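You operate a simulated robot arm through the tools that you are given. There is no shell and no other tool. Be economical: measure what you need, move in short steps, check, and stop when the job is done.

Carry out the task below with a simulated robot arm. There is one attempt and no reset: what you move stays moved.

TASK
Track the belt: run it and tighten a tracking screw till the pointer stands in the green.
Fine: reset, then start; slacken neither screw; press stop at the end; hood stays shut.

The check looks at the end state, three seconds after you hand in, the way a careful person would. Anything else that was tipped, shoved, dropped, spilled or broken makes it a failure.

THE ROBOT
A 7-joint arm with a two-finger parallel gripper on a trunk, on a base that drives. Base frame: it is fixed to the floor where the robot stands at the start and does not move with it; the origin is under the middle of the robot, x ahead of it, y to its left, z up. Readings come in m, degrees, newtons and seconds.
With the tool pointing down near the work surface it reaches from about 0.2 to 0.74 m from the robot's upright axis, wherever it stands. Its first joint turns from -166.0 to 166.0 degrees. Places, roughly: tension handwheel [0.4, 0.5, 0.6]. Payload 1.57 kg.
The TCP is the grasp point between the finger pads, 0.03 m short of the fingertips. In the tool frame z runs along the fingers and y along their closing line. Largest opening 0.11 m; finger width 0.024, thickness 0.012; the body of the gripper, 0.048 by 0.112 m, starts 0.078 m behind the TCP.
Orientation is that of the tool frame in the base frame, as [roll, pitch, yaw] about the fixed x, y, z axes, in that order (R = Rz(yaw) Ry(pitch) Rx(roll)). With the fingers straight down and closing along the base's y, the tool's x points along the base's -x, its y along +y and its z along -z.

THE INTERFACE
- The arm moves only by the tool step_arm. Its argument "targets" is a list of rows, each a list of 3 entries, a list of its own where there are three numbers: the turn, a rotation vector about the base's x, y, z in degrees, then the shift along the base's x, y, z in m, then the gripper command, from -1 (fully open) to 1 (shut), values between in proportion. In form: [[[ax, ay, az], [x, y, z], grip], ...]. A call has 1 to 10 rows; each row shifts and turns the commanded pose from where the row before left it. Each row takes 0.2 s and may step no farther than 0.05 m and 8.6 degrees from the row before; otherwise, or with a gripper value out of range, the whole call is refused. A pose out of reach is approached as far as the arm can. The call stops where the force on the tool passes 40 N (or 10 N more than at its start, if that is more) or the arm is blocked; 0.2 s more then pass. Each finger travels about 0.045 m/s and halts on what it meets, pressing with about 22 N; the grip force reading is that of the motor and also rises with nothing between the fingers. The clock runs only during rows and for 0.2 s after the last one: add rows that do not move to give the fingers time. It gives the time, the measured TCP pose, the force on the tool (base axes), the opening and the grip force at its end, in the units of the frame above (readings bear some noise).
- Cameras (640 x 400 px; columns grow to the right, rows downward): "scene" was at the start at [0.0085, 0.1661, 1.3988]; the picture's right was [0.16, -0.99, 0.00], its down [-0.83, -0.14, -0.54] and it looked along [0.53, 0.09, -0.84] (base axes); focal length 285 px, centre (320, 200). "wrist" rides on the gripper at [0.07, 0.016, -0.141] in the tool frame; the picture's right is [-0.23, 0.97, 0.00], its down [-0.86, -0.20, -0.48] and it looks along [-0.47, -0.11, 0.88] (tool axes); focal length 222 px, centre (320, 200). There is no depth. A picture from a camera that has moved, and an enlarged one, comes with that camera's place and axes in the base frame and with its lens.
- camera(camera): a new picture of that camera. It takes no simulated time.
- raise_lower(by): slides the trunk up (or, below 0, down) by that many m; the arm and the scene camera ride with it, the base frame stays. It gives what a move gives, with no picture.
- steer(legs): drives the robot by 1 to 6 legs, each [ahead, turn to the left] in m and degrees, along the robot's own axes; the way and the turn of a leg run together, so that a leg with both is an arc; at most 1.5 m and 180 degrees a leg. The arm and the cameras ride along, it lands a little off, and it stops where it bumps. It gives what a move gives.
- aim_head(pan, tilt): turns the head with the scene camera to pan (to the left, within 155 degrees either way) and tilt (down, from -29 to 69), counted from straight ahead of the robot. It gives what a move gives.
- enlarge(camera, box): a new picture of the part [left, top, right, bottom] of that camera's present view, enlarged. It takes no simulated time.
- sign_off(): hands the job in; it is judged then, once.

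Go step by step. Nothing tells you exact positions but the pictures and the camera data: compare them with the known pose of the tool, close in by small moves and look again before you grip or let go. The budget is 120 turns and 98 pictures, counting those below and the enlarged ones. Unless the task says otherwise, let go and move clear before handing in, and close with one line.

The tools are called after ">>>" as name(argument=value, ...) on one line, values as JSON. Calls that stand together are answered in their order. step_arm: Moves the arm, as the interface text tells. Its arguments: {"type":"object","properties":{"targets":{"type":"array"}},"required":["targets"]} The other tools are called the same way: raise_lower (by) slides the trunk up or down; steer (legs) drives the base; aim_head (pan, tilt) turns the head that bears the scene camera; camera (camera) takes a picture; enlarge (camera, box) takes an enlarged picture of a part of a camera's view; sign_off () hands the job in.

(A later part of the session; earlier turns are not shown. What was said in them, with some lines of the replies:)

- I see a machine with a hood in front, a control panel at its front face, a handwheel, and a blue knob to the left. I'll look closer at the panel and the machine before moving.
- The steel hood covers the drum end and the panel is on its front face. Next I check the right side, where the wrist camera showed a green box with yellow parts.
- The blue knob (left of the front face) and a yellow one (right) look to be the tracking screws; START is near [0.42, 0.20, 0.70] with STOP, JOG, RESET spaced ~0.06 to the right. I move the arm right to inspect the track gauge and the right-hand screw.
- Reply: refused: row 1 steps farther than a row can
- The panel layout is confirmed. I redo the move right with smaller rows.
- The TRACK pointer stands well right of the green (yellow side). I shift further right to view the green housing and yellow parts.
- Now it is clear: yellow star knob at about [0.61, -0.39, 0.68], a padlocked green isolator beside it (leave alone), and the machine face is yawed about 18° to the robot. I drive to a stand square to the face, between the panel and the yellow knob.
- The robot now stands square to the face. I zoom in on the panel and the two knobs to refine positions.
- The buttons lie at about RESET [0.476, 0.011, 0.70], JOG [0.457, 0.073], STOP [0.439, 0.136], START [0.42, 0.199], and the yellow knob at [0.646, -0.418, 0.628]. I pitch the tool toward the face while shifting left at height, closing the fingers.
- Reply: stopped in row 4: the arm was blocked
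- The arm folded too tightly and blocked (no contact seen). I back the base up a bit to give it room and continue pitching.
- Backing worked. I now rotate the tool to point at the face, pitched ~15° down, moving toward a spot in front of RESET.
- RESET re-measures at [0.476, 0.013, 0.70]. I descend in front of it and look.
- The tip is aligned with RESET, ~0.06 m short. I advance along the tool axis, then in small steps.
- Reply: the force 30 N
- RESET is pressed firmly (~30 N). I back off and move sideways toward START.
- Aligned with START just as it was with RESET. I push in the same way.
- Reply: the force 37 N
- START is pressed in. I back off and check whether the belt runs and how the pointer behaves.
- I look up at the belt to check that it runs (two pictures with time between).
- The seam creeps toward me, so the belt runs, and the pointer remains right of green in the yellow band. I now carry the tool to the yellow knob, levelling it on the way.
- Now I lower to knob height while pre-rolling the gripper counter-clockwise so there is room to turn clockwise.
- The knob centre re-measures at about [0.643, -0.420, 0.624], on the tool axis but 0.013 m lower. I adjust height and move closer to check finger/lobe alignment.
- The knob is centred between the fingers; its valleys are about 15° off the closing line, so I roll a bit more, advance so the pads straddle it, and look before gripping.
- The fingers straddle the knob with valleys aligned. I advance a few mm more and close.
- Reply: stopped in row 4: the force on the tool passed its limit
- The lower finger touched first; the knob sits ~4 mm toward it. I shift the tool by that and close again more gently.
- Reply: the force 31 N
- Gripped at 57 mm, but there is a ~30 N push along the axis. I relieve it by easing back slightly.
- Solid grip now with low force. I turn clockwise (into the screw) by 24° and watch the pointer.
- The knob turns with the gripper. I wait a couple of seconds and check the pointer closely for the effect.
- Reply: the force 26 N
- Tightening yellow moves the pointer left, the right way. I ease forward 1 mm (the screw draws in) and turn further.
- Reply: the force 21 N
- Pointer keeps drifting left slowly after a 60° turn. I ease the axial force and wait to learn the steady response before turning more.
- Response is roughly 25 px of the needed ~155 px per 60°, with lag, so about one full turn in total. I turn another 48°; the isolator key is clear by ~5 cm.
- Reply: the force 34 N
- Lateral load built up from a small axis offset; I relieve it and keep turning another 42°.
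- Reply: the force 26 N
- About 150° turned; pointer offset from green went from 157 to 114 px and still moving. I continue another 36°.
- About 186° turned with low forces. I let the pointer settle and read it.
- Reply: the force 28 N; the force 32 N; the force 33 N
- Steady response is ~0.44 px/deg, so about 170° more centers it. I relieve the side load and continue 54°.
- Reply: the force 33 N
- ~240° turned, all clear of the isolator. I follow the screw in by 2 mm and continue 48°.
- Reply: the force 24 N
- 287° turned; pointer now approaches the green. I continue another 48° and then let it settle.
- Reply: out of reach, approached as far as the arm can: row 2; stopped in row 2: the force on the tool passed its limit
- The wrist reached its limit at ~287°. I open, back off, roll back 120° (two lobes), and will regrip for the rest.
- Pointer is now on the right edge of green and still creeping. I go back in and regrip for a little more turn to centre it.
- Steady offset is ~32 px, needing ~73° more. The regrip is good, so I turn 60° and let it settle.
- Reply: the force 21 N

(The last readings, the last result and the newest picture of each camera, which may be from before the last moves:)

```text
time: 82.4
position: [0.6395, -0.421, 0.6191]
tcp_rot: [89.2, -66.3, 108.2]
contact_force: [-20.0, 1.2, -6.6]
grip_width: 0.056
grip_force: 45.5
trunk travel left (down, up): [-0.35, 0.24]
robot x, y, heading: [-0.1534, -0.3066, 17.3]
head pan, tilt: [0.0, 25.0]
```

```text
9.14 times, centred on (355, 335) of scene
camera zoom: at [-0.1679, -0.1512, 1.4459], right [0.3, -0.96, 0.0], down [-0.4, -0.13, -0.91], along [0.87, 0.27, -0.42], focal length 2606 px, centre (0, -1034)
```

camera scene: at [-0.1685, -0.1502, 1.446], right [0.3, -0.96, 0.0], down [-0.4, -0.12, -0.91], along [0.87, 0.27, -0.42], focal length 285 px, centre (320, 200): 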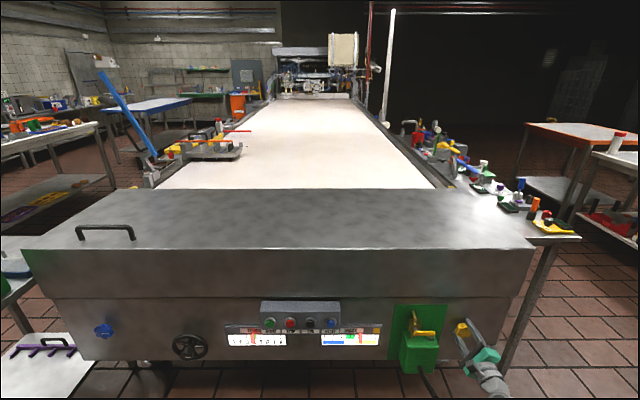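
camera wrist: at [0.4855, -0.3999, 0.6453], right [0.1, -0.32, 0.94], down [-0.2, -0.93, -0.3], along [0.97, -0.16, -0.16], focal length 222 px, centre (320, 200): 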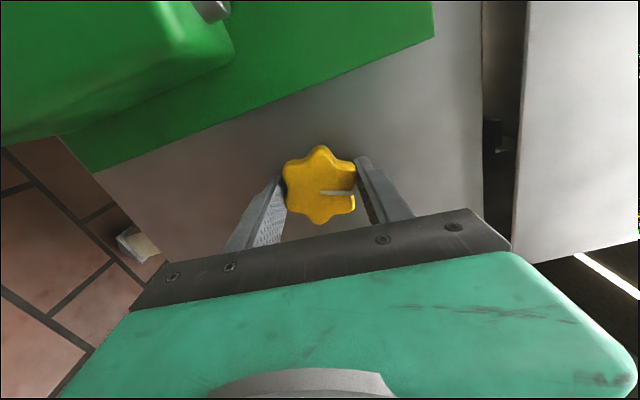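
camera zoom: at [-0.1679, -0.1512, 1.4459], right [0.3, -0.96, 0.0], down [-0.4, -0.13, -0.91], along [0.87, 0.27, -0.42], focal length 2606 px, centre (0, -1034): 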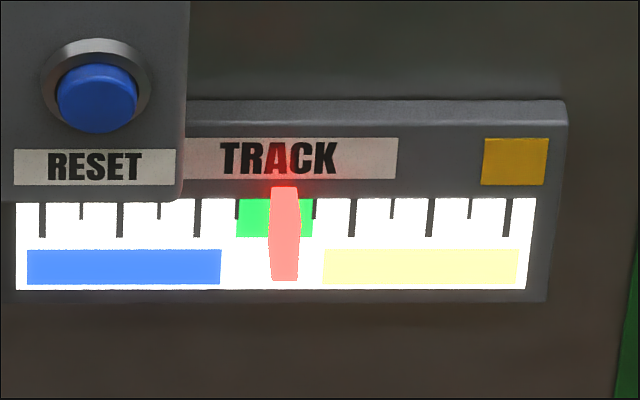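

The pointer stands in the green near its centre. I release the knob, back straight off, and rise.

>>> step_arm(targets=[[[0, 0, 0], [0, 0, 0], 0.3], [[0, 0, 0], [0, 0, 0], 0], [[0, 0, 0], [0, 0, 0], -0.5], [[0, 0, 0], [0, 0, 0], -1], [[0, 0, 0], [0, 0, 0], -1], [[0, 0, 0], [-0.038, -0.012, 0], -1], [[0, 0, 0], [-0.038, -0.012, 0], -1], [[0, 0, 0], [-0.038, -0.012, 0], -1], [[0, 0, 0], [-0.02, -0.006, 0], -1], [[0, 0, 0], [0, 0, 0], -1]])

>>> step_arm(targets=[[[0, 0, 0], [0, 0, 0.045], -1], [[0, 0, 0], [0, 0, 0.045], -1], [[0, 0, 0], [0, 0, 0.045], 1], [[0, 0, 0], [0, 0, 0.045], 1], [[-0.6, 1.9, 0], [-0.014, 0.045, 0], 1], [[-0.6, 1.9, 0], [-0.014, 0.045, 0], 1], [[-0.6, 1.9, 0], [-0.014, 0.045, 0], 1], [[-0.6, 1.9, 0], [-0.014, 0.045, 0], 1], [[-0.6, 1.9, 0], [-0.014, 0.045, 0], 1], [[-0.6, 1.9, 0], [-0.014, 0.045, 0], 1]])

>>> camera(camera="scene")

>>> enlarge(camera="scene", box=[320, 320, 390, 350])

```text
time: 84.6
position: [0.5049, -0.4628, 0.6191]
tcp_rot: [88.9, -66.2, 108.4]
contact_force: [-0.7, -0.1, 0.2]
grip_width: 0.11
grip_force: 0.0
trunk travel left (down, up): [-0.35, 0.24]
robot x, y, heading: [-0.1521, -0.3097, 17.1]
head pan, tilt: [0.0, 25.0]
```

```text
time: 86.8
position: [0.4212, -0.1909, 0.8005]
tcp_rot: [116.9, -63.6, 83.0]
contact_force: [0.0, -0.7, 0.5]
grip_width: 0.0002
grip_force: 21.5
trunk travel left (down, up): [-0.35, 0.24]
robot x, y, heading: [-0.1505, -0.3094, 17.1]
head pan, tilt: [0.0, 25.0]
```

```text
24 pictures are left
camera scene: at [-0.1672, -0.1512, 1.4459], right [0.3, -0.95, 0.0], down [-0.4, -0.13, -0.91], along [0.87, 0.27, -0.42], focal length 285 px, centre (320, 200)
```

scene: 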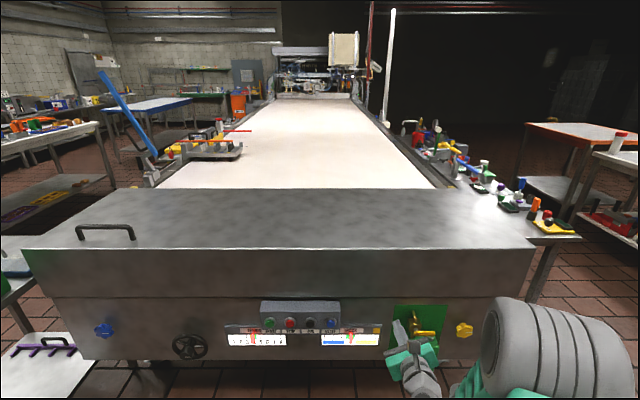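

```text
9.14 times, centred on (355, 335) of scene
camera zoom: at [-0.1672, -0.1512, 1.4459], right [0.3, -0.95, 0.0], down [-0.4, -0.13, -0.91], along [0.87, 0.27, -0.42], focal length 2606 px, centre (0, -1034)
```

zoom: 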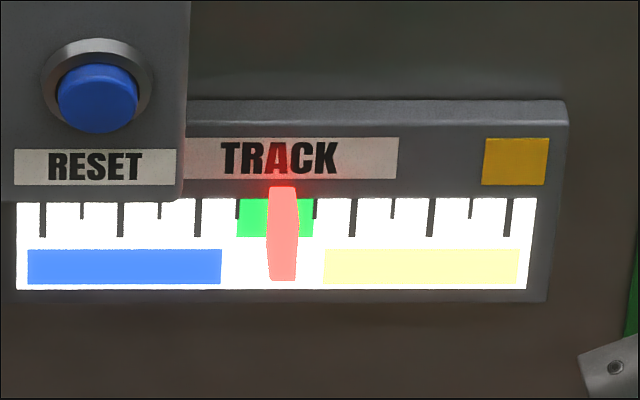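

Pointer holds in green. Now I move in front of STOP.

>>> step_arm(targets=[[[-0.6, 1.9, 0], [-0.0125, 0.0433, 0], 1], [[0, 0, 0], [-0.0125, 0.0433, 0], 1], [[0, 0, 0], [-0.0125, 0.0433, 0], 1], [[0, 0, 0], [-0.0125, 0.0433, 0], 1], [[0, 0, 0], [-0.0125, 0.0433, 0], 1], [[0, 0, 0], [-0.0125, 0.0433, 0], 1], [[0, 0, 0], [-0.0125, 0.0433, 0], 1], [[0, 0, 0], [0, 0, -0.04], 1], [[0, 0, 0], [0, 0, -0.04], 1], [[0, 0, 0], [0, 0, 0], 1]])

>>> camera(camera="wrist")

>>> enlarge(camera="scene", box=[220, 280, 420, 380])

```text
time: 89.0
position: [0.4595, 0.0122, 0.8007]
tcp_rot: [121.0, -62.3, 79.9]
contact_force: [-0.3, -0.7, 0.2]
grip_width: 0.0
grip_force: 21.0
out of reach, approached as far as the arm can: row 2, 3, 4, 5, 6, 7, 8, 9
trunk travel left (down, up): [-0.35, 0.24]
robot x, y, heading: [-0.1527, -0.3085, 17.0]
head pan, tilt: [0.0, 25.0]
```

```text
22 pictures are left
camera wrist: at [0.3414, -0.0126, 0.9042], right [0.35, -0.92, 0.19], down [-0.59, -0.37, -0.72], along [0.73, 0.14, -0.67], focal length 222 px, centre (320, 200)
```

wrist: 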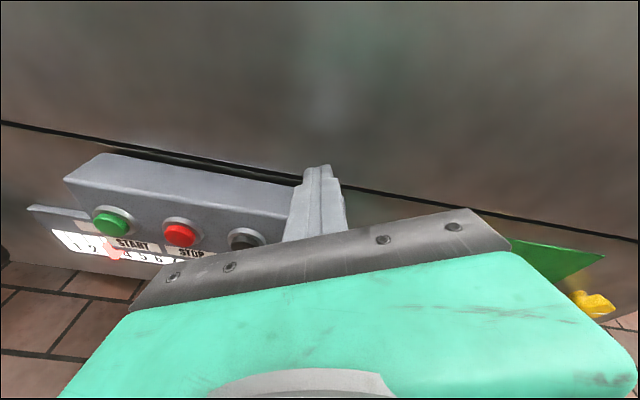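

```text
3.20 times, centred on (320, 330) of scene
camera zoom: at [-0.167, -0.1508, 1.4459], right [0.3, -0.96, 0.0], down [-0.4, -0.13, -0.91], along [0.87, 0.27, -0.42], focal length 912 px, centre (320, -216)
```

zoom: 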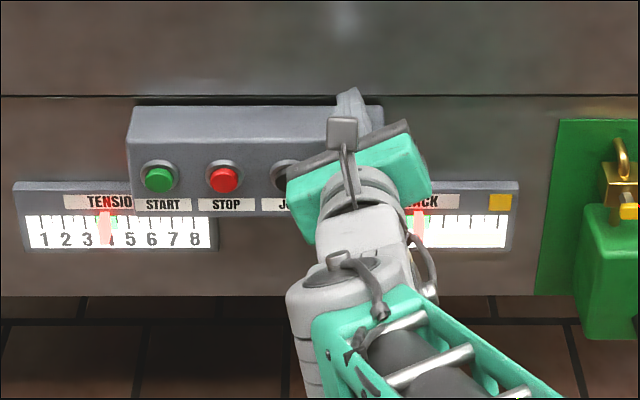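

The wrist roll is near its limit, so the arm stalled short, above the panel. I raise the command and roll the wrist back to free it.

>>> step_arm(targets=[[[0, 0, 0], [0, 0, 0.045], 1], [[0, 0, 0], [0, 0, 0.04], 1], [[-7.45, -2.3, 1.9], [0, 0, 0], 1], [[-7.45, -2.3, 1.9], [0, 0, 0], 1], [[-7.45, -2.3, 1.9], [0, 0, 0], 1], [[-7.45, -2.3, 1.9], [0, 0, 0], 1], [[-7.45, -2.3, 1.9], [0, 0, 0], 1], [[-7.45, -2.3, 1.9], [0, 0, 0], 1], [[-7.45, -2.3, 1.9], [0, 0, 0], 1], [[-7.45, -2.3, 1.9], [0, 0, 0], 1]])

>>> camera(camera="scene")

```text
time: 91.2
position: [0.4582, 0.0144, 0.8844]
tcp_rot: [103.9, -1.9, 107.0]
contact_force: [0.0, -0.3, -0.6]
grip_width: 0.0001
grip_force: 21.1
trunk travel left (down, up): [-0.35, 0.24]
robot x, y, heading: [-0.1501, -0.3094, 17.2]
head pan, tilt: [0.0, 25.0]
```

```text
20 pictures are left
camera scene: at [-0.1672, -0.1509, 1.4459], right [0.3, -0.95, 0.0], down [-0.4, -0.13, -0.91], along [0.87, 0.27, -0.42], focal length 285 px, centre (320, 200)
```

scene: 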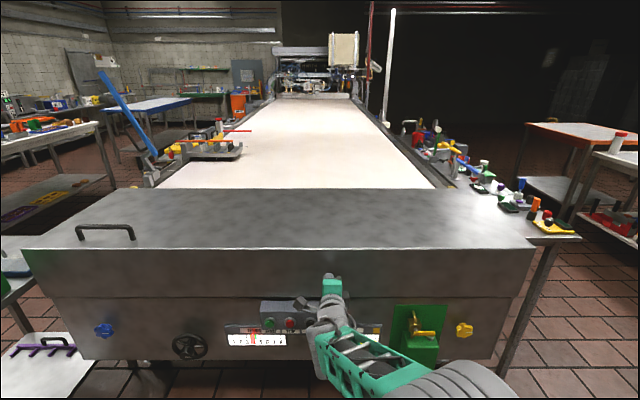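

Freed. I retract, keep rolling back, and shift left to in front of STOP.

>>> step_arm(targets=[[[-7.45, -2.3, 1.9], [-0.0318, -0.01, -0.01], 1], [[-7.45, -2.3, 1.9], [-0.0318, -0.01, -0.01], 1], [[-7.45, -2.3, 1.9], [-0.0318, -0.01, -0.01], 1], [[-7.45, -2.3, 1.9], [-0.012, 0.043, -0.018], 1], [[-7.45, -2.3, 1.9], [-0.01, 0.043, -0.018], 1], [[-7.45, -2.3, 1.9], [-0.01, 0.043, -0.018], 1], [[0, 0, 0], [0.003, 0, -0.037], 1], [[0, 0, 0], [0.004, 0, -0.037], 1], [[0, 0, 0], [0, 0, 0], 1]])

>>> camera(camera="wrist")

```text
time: 93.2
position: [0.3395, 0.1099, 0.7247]
tcp_rot: [109.8, 44.5, 121.3]
contact_force: [-0.4, -0.2, 0.2]
grip_width: 0.0
grip_force: 20.7
trunk travel left (down, up): [-0.35, 0.24]
robot x, y, heading: [-0.1518, -0.3065, 17.2]
head pan, tilt: [0.0, 25.0]
```

```text
19 pictures are left
camera wrist: at [0.1822, 0.125, 0.7237], right [0.03, 0.58, 0.81], down [-0.12, -0.81, 0.58], along [0.99, -0.11, 0.04], focal length 222 px, centre (320, 200)
```

wrist: 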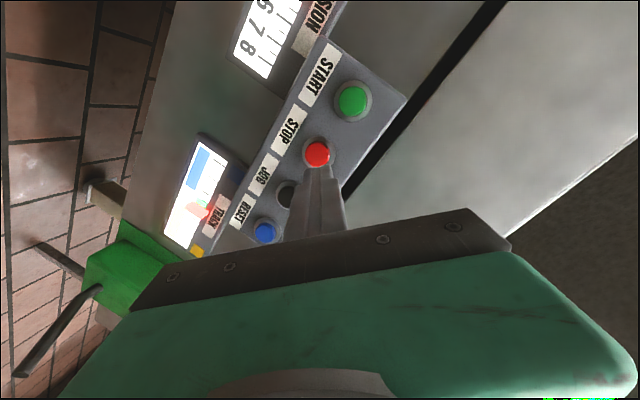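

STOP is on the tool axis, ~0.07 m of travel to full press. I push.

>>> step_arm(targets=[[[0, 0, 0], [0.0185, 0.0057, -0.005], 1], [[0, 0, 0], [0.0185, 0.0057, -0.005], 1], [[0, 0, 0], [0.0135, 0.0042, -0.0035], 1], [[0, 0, 0], [0.007, 0.0022, -0.002], 1], [[0, 0, 0], [0.005, 0.0016, -0.0013], 1], [[0, 0, 0], [0.004, 0.0012, -0.001], 1], [[0, 0, 0], [0, 0, 0], 1]])

>>> camera(camera="wrist")

```text
time: 94.8
position: [0.4041, 0.1317, 0.7089]
tcp_rot: [109.8, 44.5, 121.3]
contact_force: [-5.7, -2.0, 1.5]
grip_width: 0.0
grip_force: 21.6
trunk travel left (down, up): [-0.35, 0.24]
robot x, y, heading: [-0.155, -0.3075, 17.3]
head pan, tilt: [0.0, 25.0]
```

```text
18 pictures are left
camera wrist: at [0.2473, 0.1463, 0.7074], right [0.03, 0.58, 0.81], down [-0.12, -0.81, 0.58], along [0.99, -0.11, 0.04], focal length 222 px, centre (320, 200)
```

wrist: 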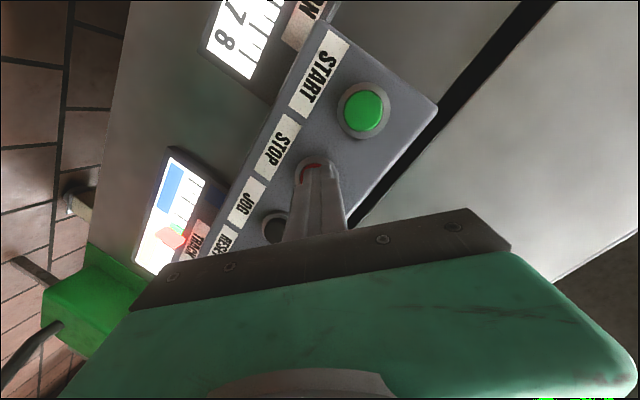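

>>> step_arm(targets=[[[0, 0, 0], [0.0028, 0.0009, -0.0007], 1], [[0, 0, 0], [0.0019, 0.0006, -0.0005], 1], [[0, 0, 0], [0, 0, 0], 1]])

>>> step_arm(targets=[[[0, 0, 0], [-0.0278, -0.0087, 0.0072], 1], [[0, 0, 0], [-0.0278, -0.0087, 0.0072], 1], [[0, 0, 0], [-0.0278, -0.0087, 0.0072], 1], [[0, 0, 0], [-0.02, -0.006, 0.04], 1], [[0, 0, 0], [-0.02, -0.006, 0.04], 1], [[0, 0, 0], [0.012, -0.04, 0.02], 1], [[0, 0, 0], [0.012, -0.04, 0.02], 1], [[0, 0, 0], [0, 0, 0], 1]])

>>> camera(camera="scene")

>>> enlarge(camera="scene", box=[160, 80, 460, 200])

>>> enlarge(camera="wrist", box=[0, 0, 640, 400])

```text
time: 95.6
position: [0.4075, 0.1335, 0.7096]
tcp_rot: [109.7, 44.6, 121.3]
contact_force: [-28.6, -12.8, 8.7]
grip_width: 0.0
grip_force: 20.5
trunk travel left (down, up): [-0.35, 0.24]
robot x, y, heading: [-0.1512, -0.3074, 17.3]
head pan, tilt: [0.0, 25.0]
```

```text
time: 97.4
position: [0.3095, 0.0169, 0.8506]
tcp_rot: [109.8, 44.3, 121.3]
contact_force: [1.1, 0.2, -0.7]
grip_width: 0.0002
grip_force: 21.0
trunk travel left (down, up): [-0.35, 0.24]
robot x, y, heading: [-0.1518, -0.307, 17.2]
head pan, tilt: [0.0, 25.0]
```

```text
17 pictures are left
camera scene: at [-0.1673, -0.1514, 1.4459], right [0.3, -0.96, 0.0], down [-0.4, -0.12, -0.91], along [0.87, 0.27, -0.42], focal length 285 px, centre (320, 200)
```

scene: 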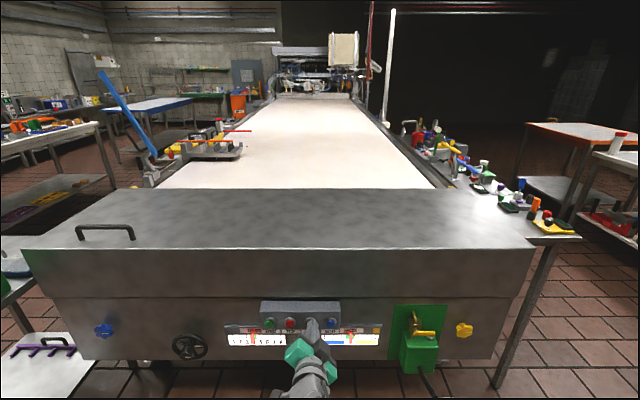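

```text
2.13 times, centred on (310, 140) of scene
camera zoom: at [-0.1673, -0.1514, 1.4459], right [0.3, -0.96, 0.0], down [-0.4, -0.12, -0.91], along [0.87, 0.27, -0.42], focal length 608 px, centre (341, 328)
```

zoom: 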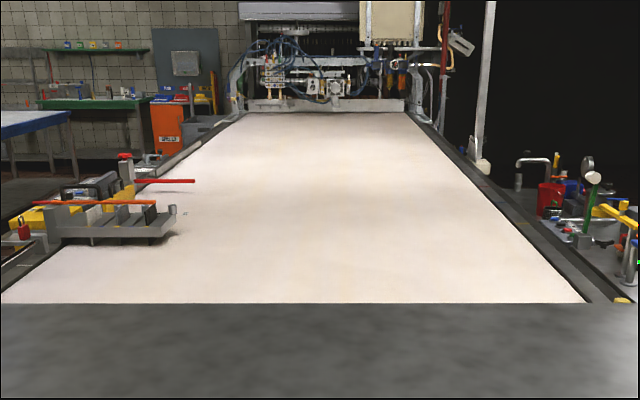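

```text
1.00 times, centred on (320, 200) of wrist
camera zoom: at [0.1528, 0.0302, 0.8502], right [0.03, 0.58, 0.81], down [-0.12, -0.81, 0.58], along [0.99, -0.11, 0.04], focal length 222 px, centre (320, 200)
```

zoom: 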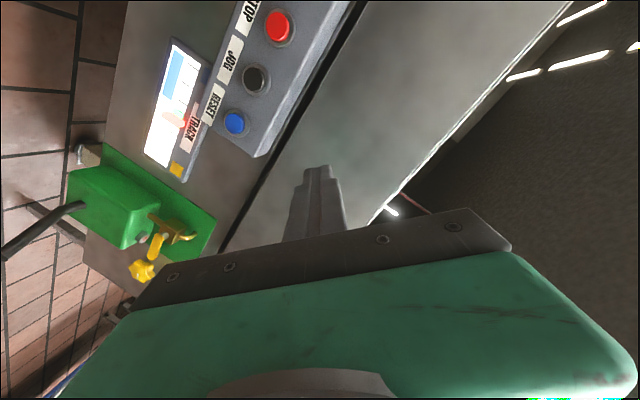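

STOP was pressed at ~32 N. I wait a bit and check the gauge and belt once more.

>>> step_arm(targets=[[[0, 0, 0], [0.01, -0.04, 0.02], 1], [[0, 0, 0], [0.01, -0.04, 0.02], 1], [[0, 0, 0], [0.01, -0.04, 0.02], 1], [[0, 0, 0], [0.01, -0.04, 0.02], 1], [[0, 0, 0], [0, -0.04, 0], 1], [[0, 0, 0], [0, 0, 0], 1], [[0, 0, 0], [0, 0, 0], 1], [[0, 0, 0], [0, 0, 0], 1], [[0, 0, 0], [0, 0, 0], 1], [[0, 0, 0], [0, 0, 0], 1]])

>>> enlarge(camera="scene", box=[220, 80, 420, 190])

>>> step_arm(targets=[[[0, 0, 0], [0, 0, 0], 1], [[0, 0, 0], [0, 0, 0], 1], [[0, 0, 0], [0, 0, 0], 1], [[0, 0, 0], [0, 0, 0], 1], [[0, 0, 0], [0, 0, 0], 1], [[0, 0, 0], [0, 0, 0], 1], [[0, 0, 0], [0, 0, 0], 1], [[0, 0, 0], [0, 0, 0], 1]])

>>> enlarge(camera="scene", box=[220, 80, 420, 190])

>>> enlarge(camera="scene", box=[220, 295, 390, 355])

```text
time: 99.6
position: [0.349, -0.1841, 0.9287]
tcp_rot: [109.7, 44.5, 121.3]
contact_force: [0.9, -0.1, -0.6]
grip_width: 0.0
grip_force: 21.2
trunk travel left (down, up): [-0.35, 0.24]
robot x, y, heading: [-0.1546, -0.3075, 17.3]
head pan, tilt: [0.0, 25.0]
```

```text
3.20 times, centred on (320, 135) of scene
camera zoom: at [-0.1673, -0.151, 1.4459], right [0.3, -0.95, 0.0], down [-0.4, -0.13, -0.91], along [0.87, 0.27, -0.42], focal length 912 px, centre (320, 408)
```

zoom: 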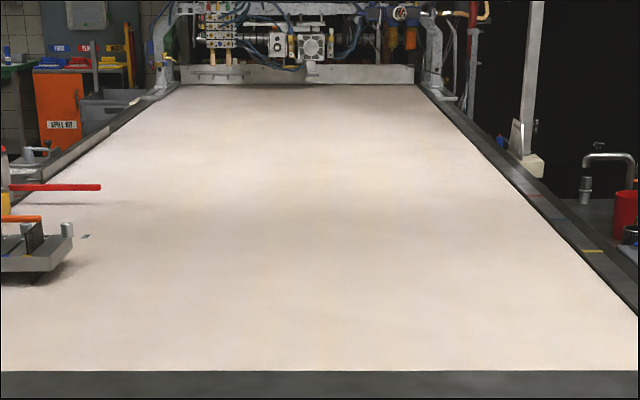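

```text
time: 101.4
position: [0.3489, -0.1841, 0.9297]
tcp_rot: [109.8, 44.5, 121.3]
contact_force: [0.3, -0.1, 0.2]
grip_width: 0.0001
grip_force: 21.1
trunk travel left (down, up): [-0.35, 0.24]
robot x, y, heading: [-0.1491, -0.3107, 17.5]
head pan, tilt: [0.0, 25.0]
```

```text
3.20 times, centred on (320, 135) of scene
camera zoom: at [-0.1672, -0.151, 1.4459], right [0.3, -0.95, 0.0], down [-0.4, -0.13, -0.91], along [0.87, 0.27, -0.42], focal length 912 px, centre (320, 408)
```

zoom: 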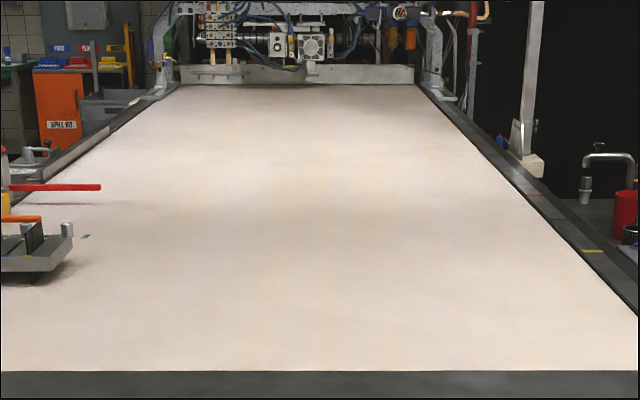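

```text
3.76 times, centred on (305, 325) of scene
camera zoom: at [-0.1672, -0.151, 1.4459], right [0.3, -0.95, 0.0], down [-0.4, -0.13, -0.91], along [0.87, 0.27, -0.42], focal length 1073 px, centre (376, -271)
```

zoom: 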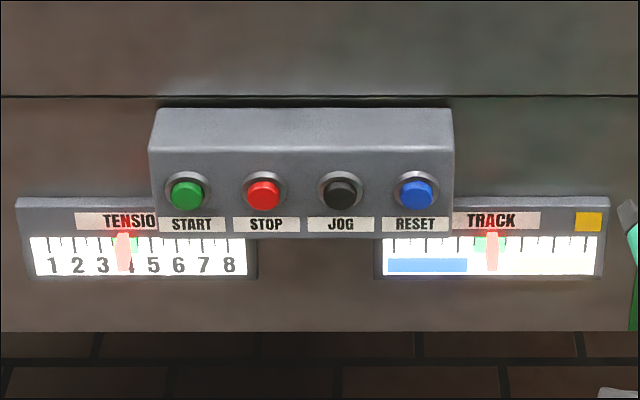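

The belt has stopped, with the two views 1.8 s apart showing no movement. The pointer stands in the green, the hood is shut and the arm is clear, so I hand in.

>>> sign_off()

```text
The job is handed in.
```

The belt is tracked and handed in: I pressed reset, then start, tightened the yellow screw about 350° until the pointer stood in the green, then pressed stop; no screw was slackened and the hood stayed shut.
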